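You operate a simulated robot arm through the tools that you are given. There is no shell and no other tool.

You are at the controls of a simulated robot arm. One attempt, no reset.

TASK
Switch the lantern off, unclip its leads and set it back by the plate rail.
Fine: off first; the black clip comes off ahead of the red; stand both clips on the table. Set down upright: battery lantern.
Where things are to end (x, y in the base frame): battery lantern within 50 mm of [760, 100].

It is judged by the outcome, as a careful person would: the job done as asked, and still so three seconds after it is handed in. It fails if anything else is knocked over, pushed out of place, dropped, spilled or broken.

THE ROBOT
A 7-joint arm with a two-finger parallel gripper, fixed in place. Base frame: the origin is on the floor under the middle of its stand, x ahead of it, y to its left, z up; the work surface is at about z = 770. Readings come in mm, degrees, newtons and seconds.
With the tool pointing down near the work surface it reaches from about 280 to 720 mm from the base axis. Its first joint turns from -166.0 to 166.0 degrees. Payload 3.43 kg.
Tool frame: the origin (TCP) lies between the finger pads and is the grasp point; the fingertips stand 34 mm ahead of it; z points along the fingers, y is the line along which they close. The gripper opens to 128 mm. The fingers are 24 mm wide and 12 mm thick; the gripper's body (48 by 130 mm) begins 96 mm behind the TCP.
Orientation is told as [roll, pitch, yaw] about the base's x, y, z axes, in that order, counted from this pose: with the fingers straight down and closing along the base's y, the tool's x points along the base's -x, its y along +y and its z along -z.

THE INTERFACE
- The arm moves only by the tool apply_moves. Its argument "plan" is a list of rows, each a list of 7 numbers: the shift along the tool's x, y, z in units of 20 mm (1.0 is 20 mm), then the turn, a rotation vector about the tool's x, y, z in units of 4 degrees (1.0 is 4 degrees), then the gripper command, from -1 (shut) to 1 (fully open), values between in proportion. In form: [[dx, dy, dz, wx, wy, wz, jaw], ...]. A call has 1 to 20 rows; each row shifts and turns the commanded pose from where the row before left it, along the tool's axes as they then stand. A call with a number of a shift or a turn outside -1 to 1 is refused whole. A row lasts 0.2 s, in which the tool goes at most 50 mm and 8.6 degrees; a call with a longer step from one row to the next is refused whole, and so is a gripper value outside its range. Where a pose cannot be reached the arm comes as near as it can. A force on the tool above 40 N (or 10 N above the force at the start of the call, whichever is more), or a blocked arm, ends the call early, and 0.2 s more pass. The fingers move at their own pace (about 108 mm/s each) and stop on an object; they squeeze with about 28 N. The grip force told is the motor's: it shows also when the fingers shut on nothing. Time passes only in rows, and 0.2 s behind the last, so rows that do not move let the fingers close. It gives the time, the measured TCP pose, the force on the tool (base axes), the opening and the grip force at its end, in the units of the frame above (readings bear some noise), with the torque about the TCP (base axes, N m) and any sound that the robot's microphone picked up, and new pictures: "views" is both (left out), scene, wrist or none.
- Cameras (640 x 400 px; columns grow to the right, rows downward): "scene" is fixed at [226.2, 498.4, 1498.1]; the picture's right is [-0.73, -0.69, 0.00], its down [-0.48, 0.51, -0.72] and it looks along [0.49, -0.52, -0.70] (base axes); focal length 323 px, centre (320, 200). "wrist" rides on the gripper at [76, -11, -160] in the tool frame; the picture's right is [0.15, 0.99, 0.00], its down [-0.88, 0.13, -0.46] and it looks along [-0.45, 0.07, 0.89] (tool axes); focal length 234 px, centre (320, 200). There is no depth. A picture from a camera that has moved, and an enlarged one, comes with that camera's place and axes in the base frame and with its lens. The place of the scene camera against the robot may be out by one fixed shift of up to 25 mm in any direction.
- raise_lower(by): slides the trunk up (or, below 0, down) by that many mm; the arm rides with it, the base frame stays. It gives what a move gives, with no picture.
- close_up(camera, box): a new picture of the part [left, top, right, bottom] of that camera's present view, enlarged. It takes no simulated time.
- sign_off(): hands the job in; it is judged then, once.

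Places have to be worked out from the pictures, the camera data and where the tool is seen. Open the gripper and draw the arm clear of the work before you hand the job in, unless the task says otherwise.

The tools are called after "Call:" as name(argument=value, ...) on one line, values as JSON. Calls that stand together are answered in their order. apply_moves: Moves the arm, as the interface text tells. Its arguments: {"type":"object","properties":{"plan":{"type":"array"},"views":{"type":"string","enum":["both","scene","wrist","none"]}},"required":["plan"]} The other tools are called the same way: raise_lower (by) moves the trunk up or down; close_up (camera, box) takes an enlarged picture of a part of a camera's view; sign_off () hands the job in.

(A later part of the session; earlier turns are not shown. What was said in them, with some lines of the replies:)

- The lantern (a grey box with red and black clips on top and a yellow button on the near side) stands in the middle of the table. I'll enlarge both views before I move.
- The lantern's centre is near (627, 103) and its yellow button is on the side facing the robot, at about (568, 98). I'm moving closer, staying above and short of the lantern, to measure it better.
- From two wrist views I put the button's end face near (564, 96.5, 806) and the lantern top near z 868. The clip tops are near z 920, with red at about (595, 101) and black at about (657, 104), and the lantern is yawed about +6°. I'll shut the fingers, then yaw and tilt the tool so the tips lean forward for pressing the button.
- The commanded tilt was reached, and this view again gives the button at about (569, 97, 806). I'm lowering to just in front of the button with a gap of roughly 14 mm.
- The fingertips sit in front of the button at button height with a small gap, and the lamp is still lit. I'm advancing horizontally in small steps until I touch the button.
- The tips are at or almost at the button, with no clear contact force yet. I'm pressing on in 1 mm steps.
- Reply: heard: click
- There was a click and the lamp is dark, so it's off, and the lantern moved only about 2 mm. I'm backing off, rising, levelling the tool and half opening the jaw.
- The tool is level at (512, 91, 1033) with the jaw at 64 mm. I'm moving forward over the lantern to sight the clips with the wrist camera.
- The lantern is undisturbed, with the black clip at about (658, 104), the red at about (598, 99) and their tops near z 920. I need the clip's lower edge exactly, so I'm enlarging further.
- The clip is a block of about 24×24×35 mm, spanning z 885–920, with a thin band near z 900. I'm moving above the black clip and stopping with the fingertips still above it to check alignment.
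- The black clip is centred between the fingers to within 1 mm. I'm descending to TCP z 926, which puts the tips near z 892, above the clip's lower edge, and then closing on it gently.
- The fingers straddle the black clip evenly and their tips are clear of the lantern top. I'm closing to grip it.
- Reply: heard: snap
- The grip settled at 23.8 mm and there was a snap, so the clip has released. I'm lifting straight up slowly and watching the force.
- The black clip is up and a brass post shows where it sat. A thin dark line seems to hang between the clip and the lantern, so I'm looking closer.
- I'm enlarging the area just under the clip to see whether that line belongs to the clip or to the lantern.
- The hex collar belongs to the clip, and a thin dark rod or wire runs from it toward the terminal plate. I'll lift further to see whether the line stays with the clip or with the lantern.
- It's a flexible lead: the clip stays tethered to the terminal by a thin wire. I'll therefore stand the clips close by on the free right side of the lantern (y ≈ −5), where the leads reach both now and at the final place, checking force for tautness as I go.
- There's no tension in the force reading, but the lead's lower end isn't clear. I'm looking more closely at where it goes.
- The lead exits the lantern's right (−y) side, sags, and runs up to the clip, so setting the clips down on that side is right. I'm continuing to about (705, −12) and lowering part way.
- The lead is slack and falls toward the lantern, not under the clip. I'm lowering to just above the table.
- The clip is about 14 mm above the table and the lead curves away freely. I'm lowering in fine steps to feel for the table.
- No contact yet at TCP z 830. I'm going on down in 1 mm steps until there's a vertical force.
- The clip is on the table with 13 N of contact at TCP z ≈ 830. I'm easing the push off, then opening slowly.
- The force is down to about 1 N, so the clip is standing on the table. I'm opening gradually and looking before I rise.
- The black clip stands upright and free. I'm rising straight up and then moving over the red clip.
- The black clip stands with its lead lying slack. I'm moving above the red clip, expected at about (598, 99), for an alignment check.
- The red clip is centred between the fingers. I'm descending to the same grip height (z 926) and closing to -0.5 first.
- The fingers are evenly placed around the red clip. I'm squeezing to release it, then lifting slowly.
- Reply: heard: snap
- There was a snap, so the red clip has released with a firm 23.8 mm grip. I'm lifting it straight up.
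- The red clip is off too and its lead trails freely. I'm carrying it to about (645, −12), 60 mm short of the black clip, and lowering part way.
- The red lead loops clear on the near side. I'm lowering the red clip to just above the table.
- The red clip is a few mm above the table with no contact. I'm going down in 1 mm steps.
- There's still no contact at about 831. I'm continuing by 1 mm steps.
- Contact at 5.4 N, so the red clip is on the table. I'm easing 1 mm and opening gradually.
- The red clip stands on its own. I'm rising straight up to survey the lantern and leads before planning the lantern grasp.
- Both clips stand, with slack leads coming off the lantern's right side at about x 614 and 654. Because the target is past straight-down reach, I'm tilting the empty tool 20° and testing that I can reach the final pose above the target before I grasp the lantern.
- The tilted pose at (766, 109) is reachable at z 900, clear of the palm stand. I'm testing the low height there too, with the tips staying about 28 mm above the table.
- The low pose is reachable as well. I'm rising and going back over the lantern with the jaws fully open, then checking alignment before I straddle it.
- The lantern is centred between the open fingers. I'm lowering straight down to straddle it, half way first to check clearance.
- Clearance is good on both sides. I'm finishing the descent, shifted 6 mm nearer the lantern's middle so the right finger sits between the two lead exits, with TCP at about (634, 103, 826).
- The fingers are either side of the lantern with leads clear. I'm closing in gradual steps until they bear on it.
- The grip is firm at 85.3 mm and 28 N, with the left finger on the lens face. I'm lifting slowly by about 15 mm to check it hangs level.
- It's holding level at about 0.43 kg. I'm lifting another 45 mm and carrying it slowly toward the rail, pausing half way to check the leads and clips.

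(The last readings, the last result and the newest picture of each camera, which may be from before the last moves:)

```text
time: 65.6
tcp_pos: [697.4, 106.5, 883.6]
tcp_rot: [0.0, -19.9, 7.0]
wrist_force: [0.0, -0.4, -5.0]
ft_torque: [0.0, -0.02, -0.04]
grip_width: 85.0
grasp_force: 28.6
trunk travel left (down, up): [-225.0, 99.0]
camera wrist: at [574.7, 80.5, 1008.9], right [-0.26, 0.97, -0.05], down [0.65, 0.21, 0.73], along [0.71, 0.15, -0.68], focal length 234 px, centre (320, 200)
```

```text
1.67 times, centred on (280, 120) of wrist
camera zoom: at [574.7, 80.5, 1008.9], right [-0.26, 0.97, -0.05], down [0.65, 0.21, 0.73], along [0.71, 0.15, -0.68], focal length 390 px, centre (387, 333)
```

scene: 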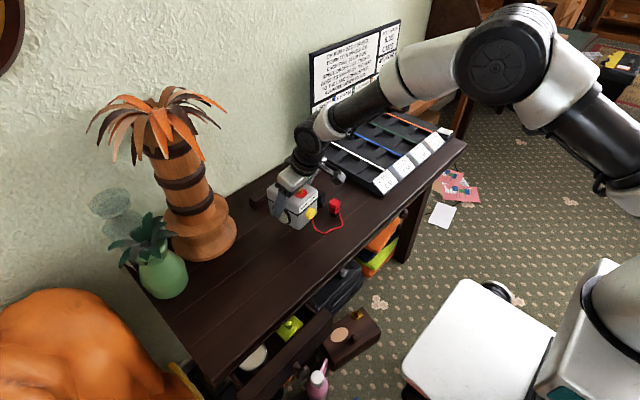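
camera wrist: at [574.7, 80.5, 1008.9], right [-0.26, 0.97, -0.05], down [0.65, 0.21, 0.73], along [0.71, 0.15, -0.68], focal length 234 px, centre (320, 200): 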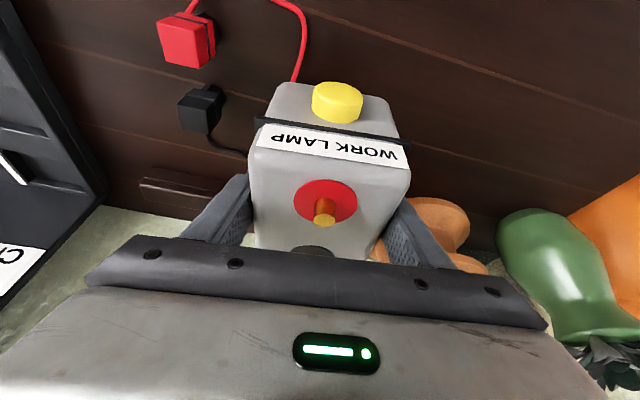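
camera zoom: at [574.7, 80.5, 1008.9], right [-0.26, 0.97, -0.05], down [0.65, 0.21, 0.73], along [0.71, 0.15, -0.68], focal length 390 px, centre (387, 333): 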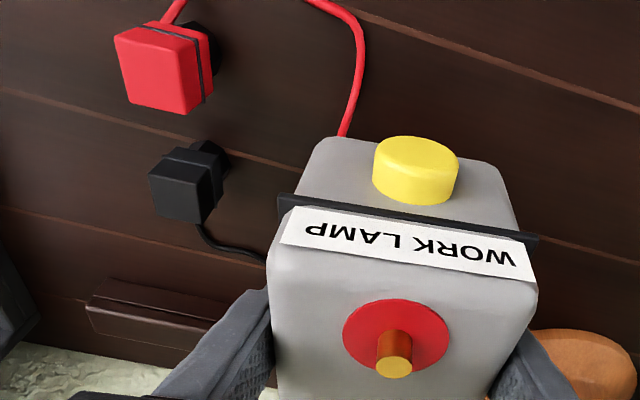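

The clips are standing and the leads are slack. I'm carrying on forward to above the final place.

Call:
apply_moves(plan=[[-0.424, -0.032, 0.154, 0, 0, 0, -1], [-0.424, -0.032, 0.154, 0, 0, 0, -1], [-0.424, -0.032, 0.154, 0, 0, 0, -1], [-0.424, -0.032, 0.154, 0, 0, 0, -1], [-0.424, -0.032, 0.154, 0, 0, 0, -1], [-0.424, -0.032, 0.154, 0, 0, 0, -1], [-0.424, -0.032, 0.154, 0, 0, 0, -1], [0, 0, 0, 0, 0, 0, -1], [0, 0, 0, 0, 0, 0, -1]], views="both")

Call:
close_up(camera="scene", box=[240, 140, 384, 250])

Call:
close_up(camera="wrist", box=[120, 0, 440, 240])

```text
time: 67.6
tcp_pos: [760.3, 111.7, 885.1]
tcp_rot: [0.0, -20.0, 7.0]
wrist_force: [-0.2, -0.9, -4.4]
ft_torque: [-0.01, -0.01, 0.02]
grip_width: 84.9
grasp_force: 28.0
trunk travel left (down, up): [-225.0, 99.0]
camera wrist: at [637.6, 84.8, 1008.5], right [-0.26, 0.97, -0.05], down [0.65, 0.21, 0.73], along [0.71, 0.15, -0.68], focal length 234 px, centre (320, 200)
```

scene: 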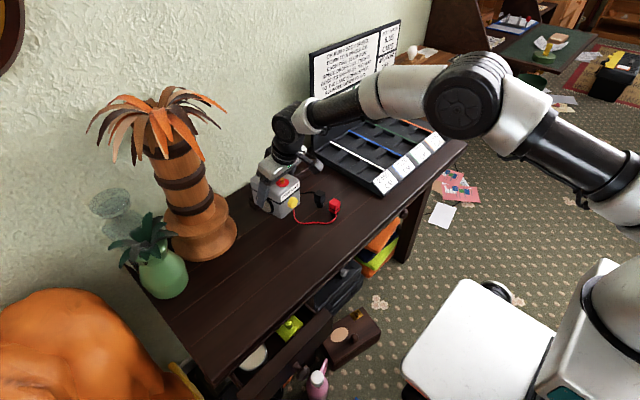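
wrist: 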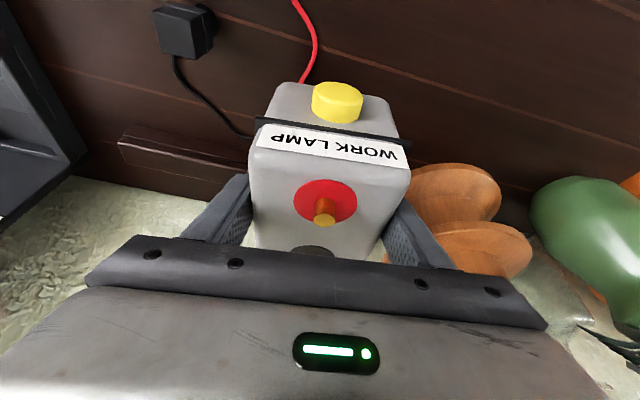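

```text
3.64 times, centred on (312, 195) of scene
camera zoom: at [226.2, 498.4, 1498.1], right [-0.73, -0.69, 0.0], down [-0.48, 0.51, -0.72], along [0.49, -0.52, -0.7], focal length 1175 px, centre (349, 218)
```

zoom: 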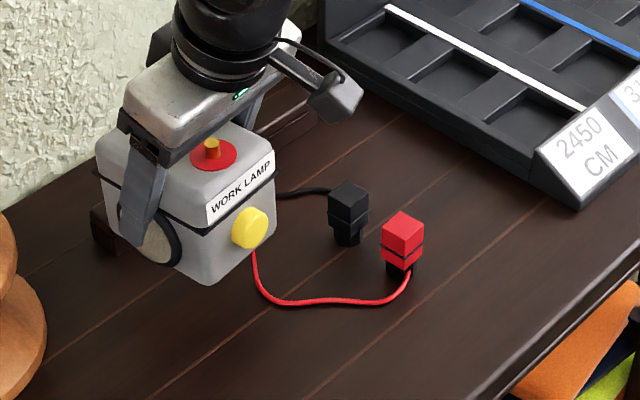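

```text
1.67 times, centred on (280, 120) of wrist
camera zoom: at [637.6, 84.8, 1008.5], right [-0.26, 0.97, -0.05], down [0.65, 0.21, 0.73], along [0.71, 0.15, -0.68], focal length 390 px, centre (387, 333)
```

zoom: 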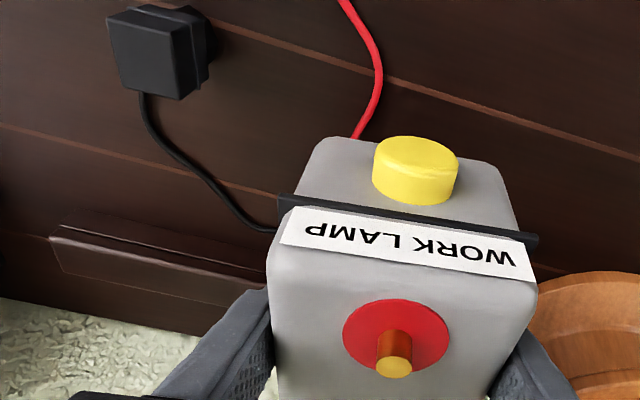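

Clips and leads are calm, though the red lead lies a little under the lantern's right edge. I'm shifting about 10 mm away from it, still well inside tolerance, and lowering part way.

Call:
apply_moves(plan=[[-0.115, 0.17, 0.042, 0, 0, 0, -1], [-0.115, 0.17, 0.042, 0, 0, 0, -1], [-0.115, 0.17, 0.042, 0, 0, 0, -1], [0.086, 0, 0.235, 0, 0, 0, -1], [0.086, 0, 0.235, 0, 0, 0, -1], [0.086, 0, 0.235, 0, 0, 0, -1], [0.086, 0, 0.235, 0, 0, 0, -1], [0.086, 0, 0.235, 0, 0, 0, -1], [0.086, 0, 0.235, 0, 0, 0, -1], [0.086, 0, 0.235, 0, 0, 0, -1], [0, 0, 0, 0, 0, 0, -1]], views="both")

Call:
close_up(camera="scene", box=[240, 140, 384, 250])

Call:
close_up(camera="wrist", box=[120, 0, 440, 240])

```text
time: 70.0
tcp_pos: [766.2, 121.7, 848.7]
tcp_rot: [0.0, -20.0, 7.0]
wrist_force: [-1.4, 0.7, -4.4]
ft_torque: [0.04, 0.0, -0.04]
grip_width: 84.9
grasp_force: 27.4
trunk travel left (down, up): [-225.0, 99.0]
camera wrist: at [643.5, 96.0, 973.2], right [-0.26, 0.97, -0.05], down [0.65, 0.21, 0.73], along [0.71, 0.15, -0.68], focal length 234 px, centre (320, 200)
```

scene: 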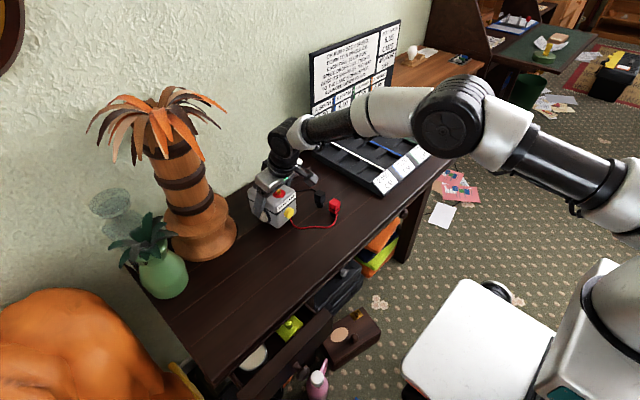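
wrist: 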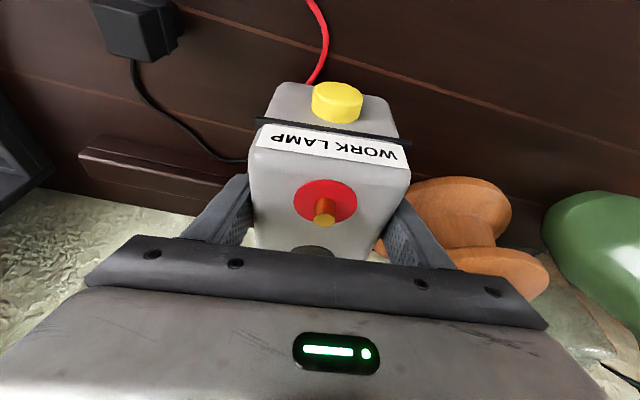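

```text
3.64 times, centred on (312, 195) of scene
camera zoom: at [226.2, 498.4, 1498.1], right [-0.73, -0.69, 0.0], down [-0.48, 0.51, -0.72], along [0.49, -0.52, -0.7], focal length 1175 px, centre (349, 218)
```

zoom: 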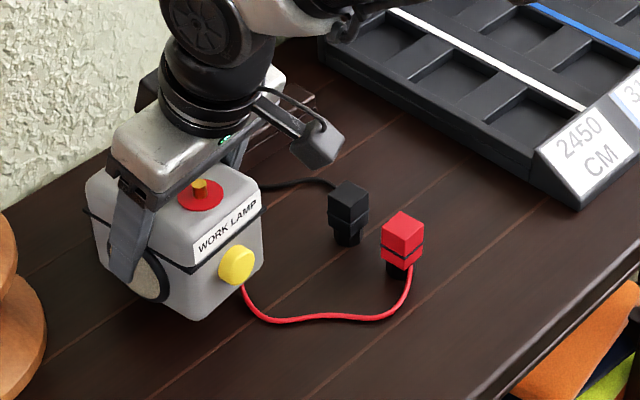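

```text
1.67 times, centred on (280, 120) of wrist
camera zoom: at [643.5, 96.0, 973.2], right [-0.26, 0.97, -0.05], down [0.65, 0.21, 0.73], along [0.71, 0.15, -0.68], focal length 390 px, centre (387, 333)
```

zoom: 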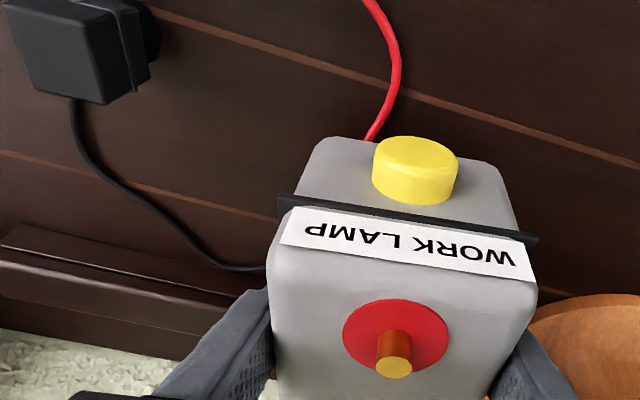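

The leads follow freely and both clips remain standing. I'm lowering on with smaller steps toward contact, expected at TCP z ≈ 826.

Call:
apply_moves(plan=[[0.068, 0, 0.188, 0, 0, 0, -1], [0.068, 0, 0.188, 0, 0, 0, -1], [0.068, 0, 0.188, 0, 0, 0, -1], [0.051, 0, 0.141, 0, 0, 0, -1], [0.034, 0, 0.094, 0, 0, 0, -1], [0.017, 0, 0.047, 0, 0, 0, -1], [0.017, 0, 0.047, 0, 0, 0, -1]], views="none")

Call:
close_up(camera="scene", box=[240, 140, 384, 250])

Call:
close_up(camera="wrist", box=[120, 0, 440, 240])

```text
time: 71.6
tcp_pos: [766.5, 122.3, 830.5]
tcp_rot: [0.0, -20.0, 7.0]
wrist_force: [-0.4, 0.0, -3.9]
ft_torque: [0.01, 0.02, -0.01]
grip_width: 84.8
grasp_force: 27.5
trunk travel left (down, up): [-225.0, 99.0]
```

```text
3.64 times, centred on (312, 195) of scene
camera zoom: at [226.2, 498.4, 1498.1], right [-0.73, -0.69, 0.0], down [-0.48, 0.51, -0.72], along [0.49, -0.52, -0.7], focal length 1175 px, centre (349, 218)
```

zoom: 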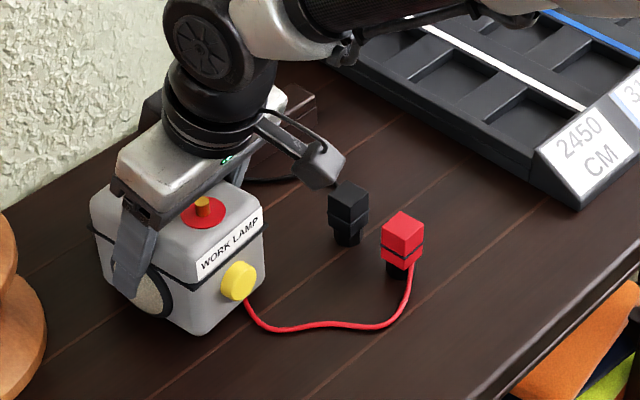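

```text
1.67 times, centred on (280, 120) of wrist
camera zoom: at [643.3, 95.6, 955.1], right [-0.26, 0.97, -0.05], down [0.65, 0.21, 0.73], along [0.71, 0.15, -0.68], focal length 390 px, centre (387, 333)
```

zoom: 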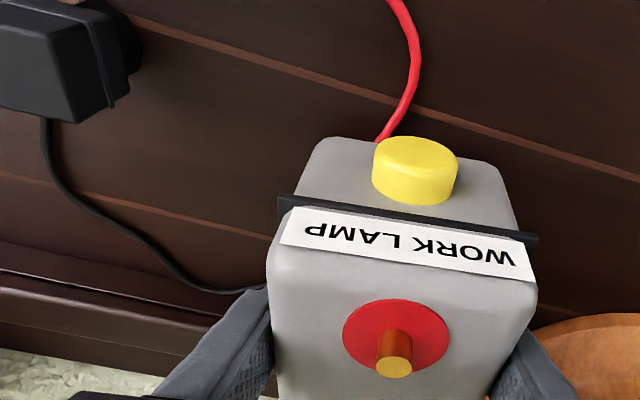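

No contact yet at about 830, so roughly 5 mm remain. I'm continuing in 1 mm steps.

Call:
apply_moves(plan=[[0.017, 0, 0.047, 0, 0, 0, -1], [0.017, 0, 0.047, 0, 0, 0, -1], [0.017, 0, 0.047, 0, 0, 0, -1], [0, 0, 0, 0, 0, 0, -1]], views="none")

```text
time: 72.6
tcp_pos: [765.3, 122.4, 828.9]
tcp_rot: [0.0, -20.0, 6.9]
wrist_force: [0.4, -0.4, -3.9]
ft_torque: [0.03, -0.04, -0.01]
grip_width: 84.9
grasp_force: 28.1
trunk travel left (down, up): [-225.0, 99.0]
```

Still carrying the full weight at about 828.5. I'm continuing down.

Call:
apply_moves(plan=[[0.017, 0, 0.047, 0, 0, 0, -1], [0.017, 0, 0.047, 0, 0, 0, -1], [0, 0, 0, 0, 0, 0, -1]], views="none")

```text
time: 73.4
tcp_pos: [766.4, 120.5, 825.9]
tcp_rot: [0.0, -19.9, 7.0]
wrist_force: [-0.2, 0.2, -3.9]
ft_torque: [-0.03, -0.05, 0.0]
grip_width: 84.9
grasp_force: 28.3
trunk travel left (down, up): [-225.0, 99.0]
```

Call:
apply_moves(plan=[[0.017, 0, 0.047, 0, 0, 0, -1], [0.009, 0, 0.024, 0, 0, 0, -1], [0, 0, 0, 0, 0, 0, -1]], views="none")

```text
time: 74.2
tcp_pos: [766.5, 120.8, 826.4]
tcp_rot: [0.0, -20.1, 7.0]
wrist_force: [-0.6, 0.9, 1.5]
ft_torque: [-0.15, 0.05, -0.02]
grip_width: 84.9
grasp_force: 27.7
trunk travel left (down, up): [-225.0, 99.0]
```

The load has moved to the table (force −3.9 → +1.5 N), so the lantern is down. I'm opening the fingers gradually.

Call:
apply_moves(plan=[[0, 0, 0, 0, 0, 0, 0.34], [0, 0, 0, 0, 0, 0, 0.36], [0, 0, 0, 0, 0, 0, 0.4], [0, 0, 0, 0, 0, 0, 0.5], [0, 0, 0, 0, 0, 0, 0.6], [0, 0, 0, 0, 0, 0, 0.75], [0, 0, 0, 0, 0, 0, 0.8], [0, 0, 0, 0, 0, 0, 0.8]], views="none")

Call:
close_up(camera="scene", box=[240, 140, 384, 250])

Call:
close_up(camera="wrist", box=[120, 0, 440, 240])

```text
time: 76.0
tcp_pos: [767.0, 121.4, 825.7]
tcp_rot: [0.0, -20.1, 7.0]
wrist_force: [1.1, -0.4, -0.8]
ft_torque: [0.02, 0.0, 0.01]
grip_width: 115.4
grasp_force: 0.0
trunk travel left (down, up): [-225.0, 99.0]
```

```text
3.64 times, centred on (312, 195) of scene
camera zoom: at [226.2, 498.4, 1498.1], right [-0.73, -0.69, 0.0], down [-0.48, 0.51, -0.72], along [0.49, -0.52, -0.7], focal length 1175 px, centre (349, 218)
```

zoom: 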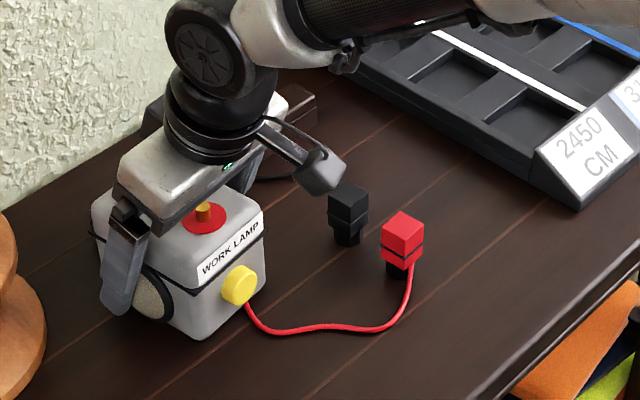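

```text
1.67 times, centred on (280, 120) of wrist
camera zoom: at [643.2, 95.1, 949.1], right [-0.26, 0.97, -0.05], down [0.65, 0.21, 0.73], along [0.71, 0.15, -0.68], focal length 390 px, centre (387, 333)
```

zoom: 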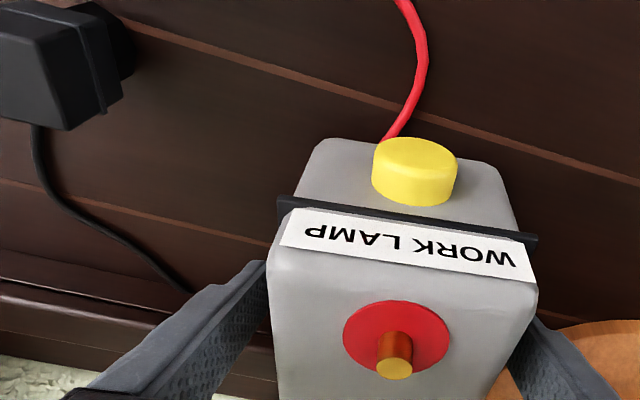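

The lantern stands free and steady. I'm rising straight up out of the straddle.

Call:
apply_moves(plan=[[-0.1, 0, -0.28, 0, 0, 0, 0.9], [-0.2, 0, -0.56, 0, 0, 0, 0.95], [-0.342, 0, -0.94, 0, 0, 0, 1], [-0.342, 0, -0.94, 0, 0, 0, 1], [-0.342, 0, -0.94, 0, 0, 0, 1], [-0.342, 0, -0.94, 0, 0, 0, 1], [-0.342, 0, -0.94, 0, 0, 0, 1], [-0.342, 0, -0.94, 0, 0, 0, 1], [-0.342, 0, -0.94, 0, 0, 0, 1], [0, 0, 0, 0, 0, 0, 1]], views="both")

Call:
close_up(camera="scene", box=[240, 140, 384, 250])

```text
time: 78.2
tcp_pos: [765.8, 121.5, 982.8]
tcp_rot: [0.0, -20.0, 7.0]
wrist_force: [-0.5, -0.6, -0.4]
ft_torque: [-0.02, 0.02, 0.02]
grip_width: 128.1
grasp_force: 0.1
trunk travel left (down, up): [-225.0, 99.0]
camera wrist: at [642.9, 95.0, 1107.2], right [-0.26, 0.97, -0.05], down [0.65, 0.21, 0.73], along [0.71, 0.15, -0.68], focal length 234 px, centre (320, 200)
```

scene: 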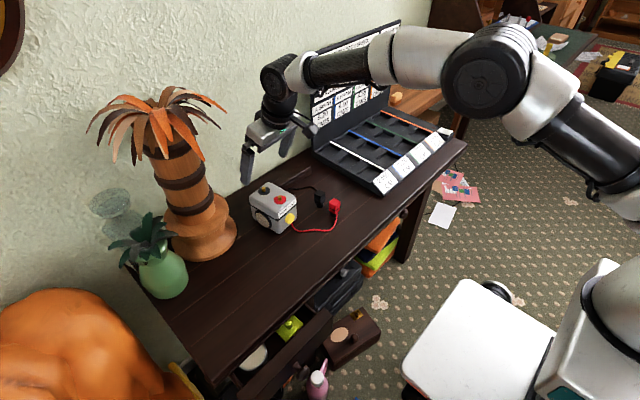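
wrist: 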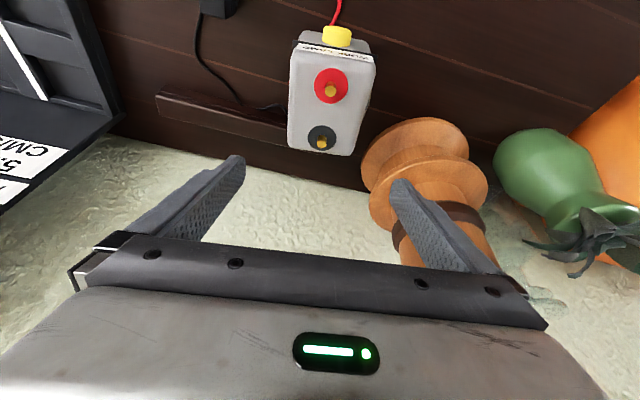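

```text
3.64 times, centred on (312, 195) of scene
camera zoom: at [226.2, 498.4, 1498.1], right [-0.73, -0.69, 0.0], down [-0.48, 0.51, -0.72], along [0.49, -0.52, -0.7], focal length 1175 px, centre (349, 218)
```

zoom: 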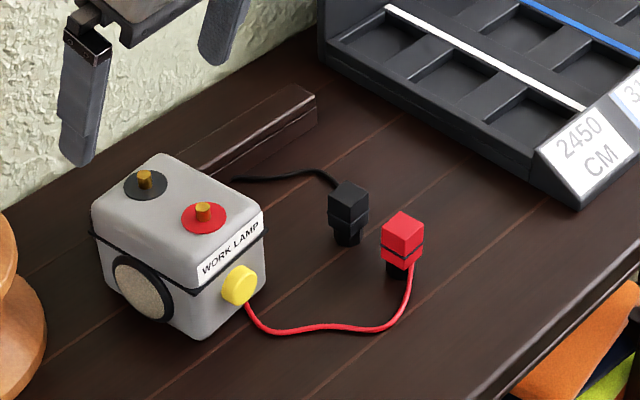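

The lantern stands upright and dark near (760, 120), and both clips are standing with slack leads. I'm drawing the arm back and up, well clear of the work.

Call:
apply_moves(plan=[[-0.1, 0, -0.9, 0, 0, 0, 1], [-0.1, 0, -0.9, 0, 0, 0, 1], [0.6, 0, -0.7, 0, 0, 0, 1], [0.85, 0, -0.4, 0, 0, 0, 1], [0.85, 0, -0.4, 0, 0, 0, 1], [0.85, 0, -0.4, 0, 0, 0, 1], [0.85, 0, -0.4, 0, 0, 0, 1], [0.85, 0, -0.4, 0, 0, 0, 1], [0.85, 0, -0.4, 0, 0, 0, 1], [0.85, 0, -0.4, 0, 0, 0, 1], [0.85, 0, -0.4, 0, 0, 0, 1], [0.85, 0, -0.4, 0, 0, 0, 1], [0.85, 0, -0.4, 0, 0, 0, 1], [0, 0, 0, 0, 1, 0, 1], [0, 0, 0, 0, 1, 0, 1], [0, 0, 0, 0, 1, 0, 1], [0, 0, 0, 0, 1, 0, 1], [0, 0, 0, 0, 1, 0, 1], [0, 0, 0, 0, 0, 0, 1]], views="both")

Call:
close_up(camera="scene", box=[240, 140, 384, 250])

Call:
close_up(camera="wrist", box=[200, 80, 440, 240])

```text
time: 82.2
tcp_pos: [555.1, 96.4, 1043.4]
tcp_rot: [0.0, 0.0, 7.0]
wrist_force: [0.5, 0.5, 0.0]
ft_torque: [0.02, 0.02, -0.01]
grip_width: 127.7
grasp_force: 0.1
trunk travel left (down, up): [-225.0, 99.0]
camera wrist: at [482.5, 75.9, 1203.7], right [-0.27, 0.96, 0.0], down [0.86, 0.24, 0.46], along [0.44, 0.12, -0.89], focal length 234 px, centre (320, 200)
```

scene: 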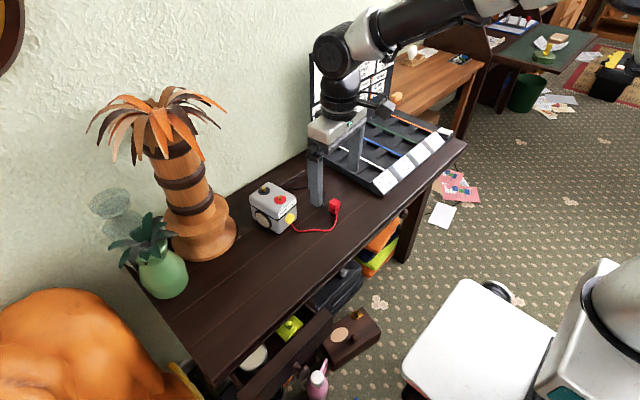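
wrist: 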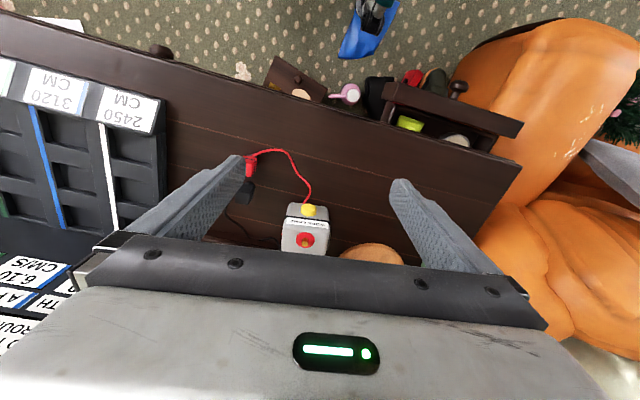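

```text
3.64 times, centred on (312, 195) of scene
camera zoom: at [226.2, 498.4, 1498.1], right [-0.73, -0.69, 0.0], down [-0.48, 0.51, -0.72], along [0.49, -0.52, -0.7], focal length 1175 px, centre (349, 218)
```

zoom: 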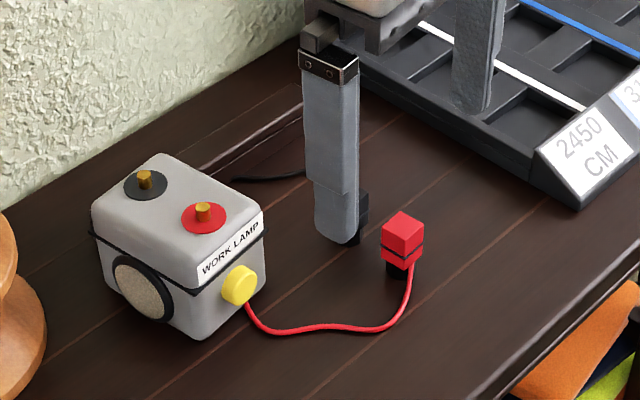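

```text
2.50 times, centred on (320, 160) of wrist
camera zoom: at [482.5, 75.9, 1203.7], right [-0.27, 0.96, 0.0], down [0.86, 0.24, 0.46], along [0.44, 0.12, -0.89], focal length 585 px, centre (320, 300)
```

zoom: 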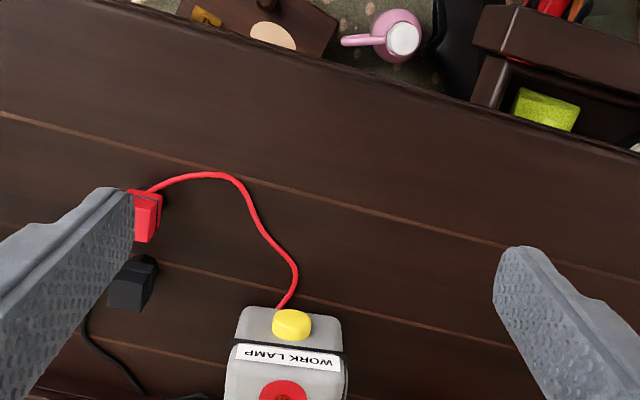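

Everything is where it should be, and the gripper is open well above the table. I'm drawing it back a bit further for a last unobstructed look.

Call:
apply_moves(plan=[[0.6, -0.7, -0.7, 0, 0, 0.25, 1], [0.6, -0.7, -0.7, 0, 0, 0.25, 1], [0.6, -0.7, -0.7, 0, 0, 0.25, 1], [0.6, -0.7, -0.7, 0, 0, 0.25, 1], [0.6, -0.7, -0.7, 0, 0, 0.25, 1], [0.6, -0.7, -0.7, 0, 0, 0.25, 1], [0.6, -0.7, -0.7, 0, 0, 0.25, 1], [0, 0, 0, 0, 0, 0, 1]], views="both")

Call:
close_up(camera="scene", box=[240, 140, 384, 250])

```text
time: 84.0
tcp_pos: [480.1, -7.1, 1143.1]
tcp_rot: [0.0, 0.1, -0.2]
wrist_force: [0.4, -0.7, -0.6]
ft_torque: [0.0, -0.03, -0.03]
grip_width: 128.0
grasp_force: 0.0
trunk travel left (down, up): [-225.0, 99.0]
camera wrist: at [403.4, -18.1, 1301.8], right [-0.15, 0.99, 0.0], down [0.88, 0.13, 0.46], along [0.45, 0.07, -0.89], focal length 234 px, centre (320, 200)
```

scene: 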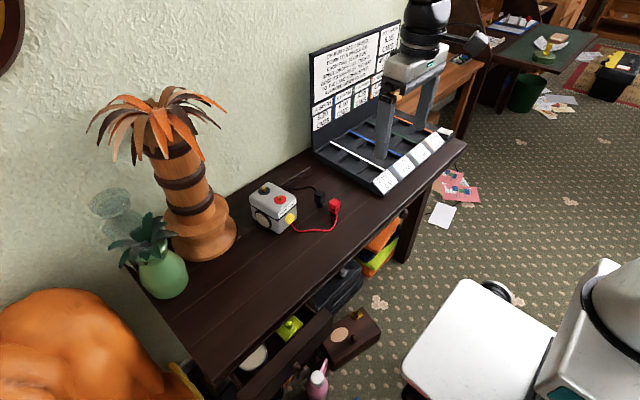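
wrist: 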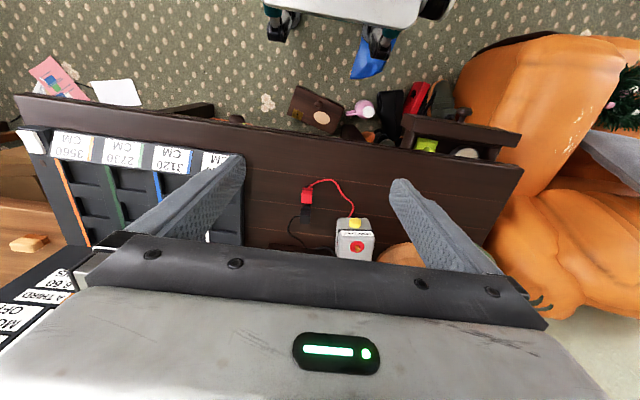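

```text
3.64 times, centred on (312, 195) of scene
camera zoom: at [226.2, 498.4, 1498.1], right [-0.73, -0.69, 0.0], down [-0.48, 0.51, -0.72], along [0.49, -0.52, -0.7], focal length 1175 px, centre (349, 218)
```

zoom: 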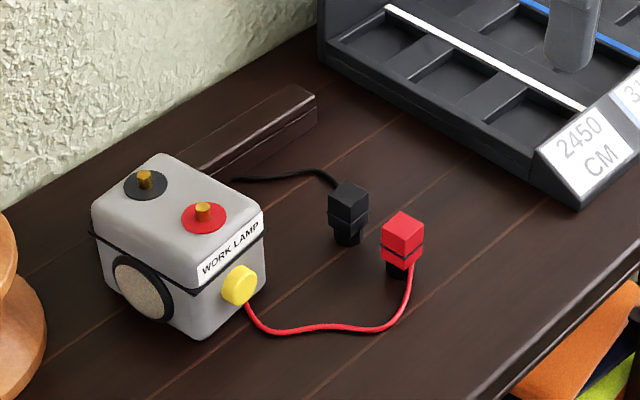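

The last pictures show the lantern off and upright by the rail near (760, 120), about 20 mm from the target. Both clips stand on the table, the black one having come off first. Nothing else has moved and the arm is open and clear, so I'm handing the job in.

Call:
sign_off()

```text
The job is handed in.
```

The lantern is switched off, unclipped and standing upright by the plate rail. It sits at about (760, 120), roughly 20 mm from the target and inside the 50 mm allowed.

- **Switch:** I pressed the yellow button first. It clicked and the lamp went dark before either clip was touched.
- **Clips:** The black clip came off first, then the red. Both stand upright on the table to the right of the lantern, at about (705, −11) and (645, −13).
- **Leads:** Each clip is still tethered to the lantern by its lead. Both leads lie slack. The red one runs out from under the lantern's front edge, but the lantern looks level.
- **Surroundings:** Nothing else was knocked or moved in the final pictures. The gripper is open and drawn clear.
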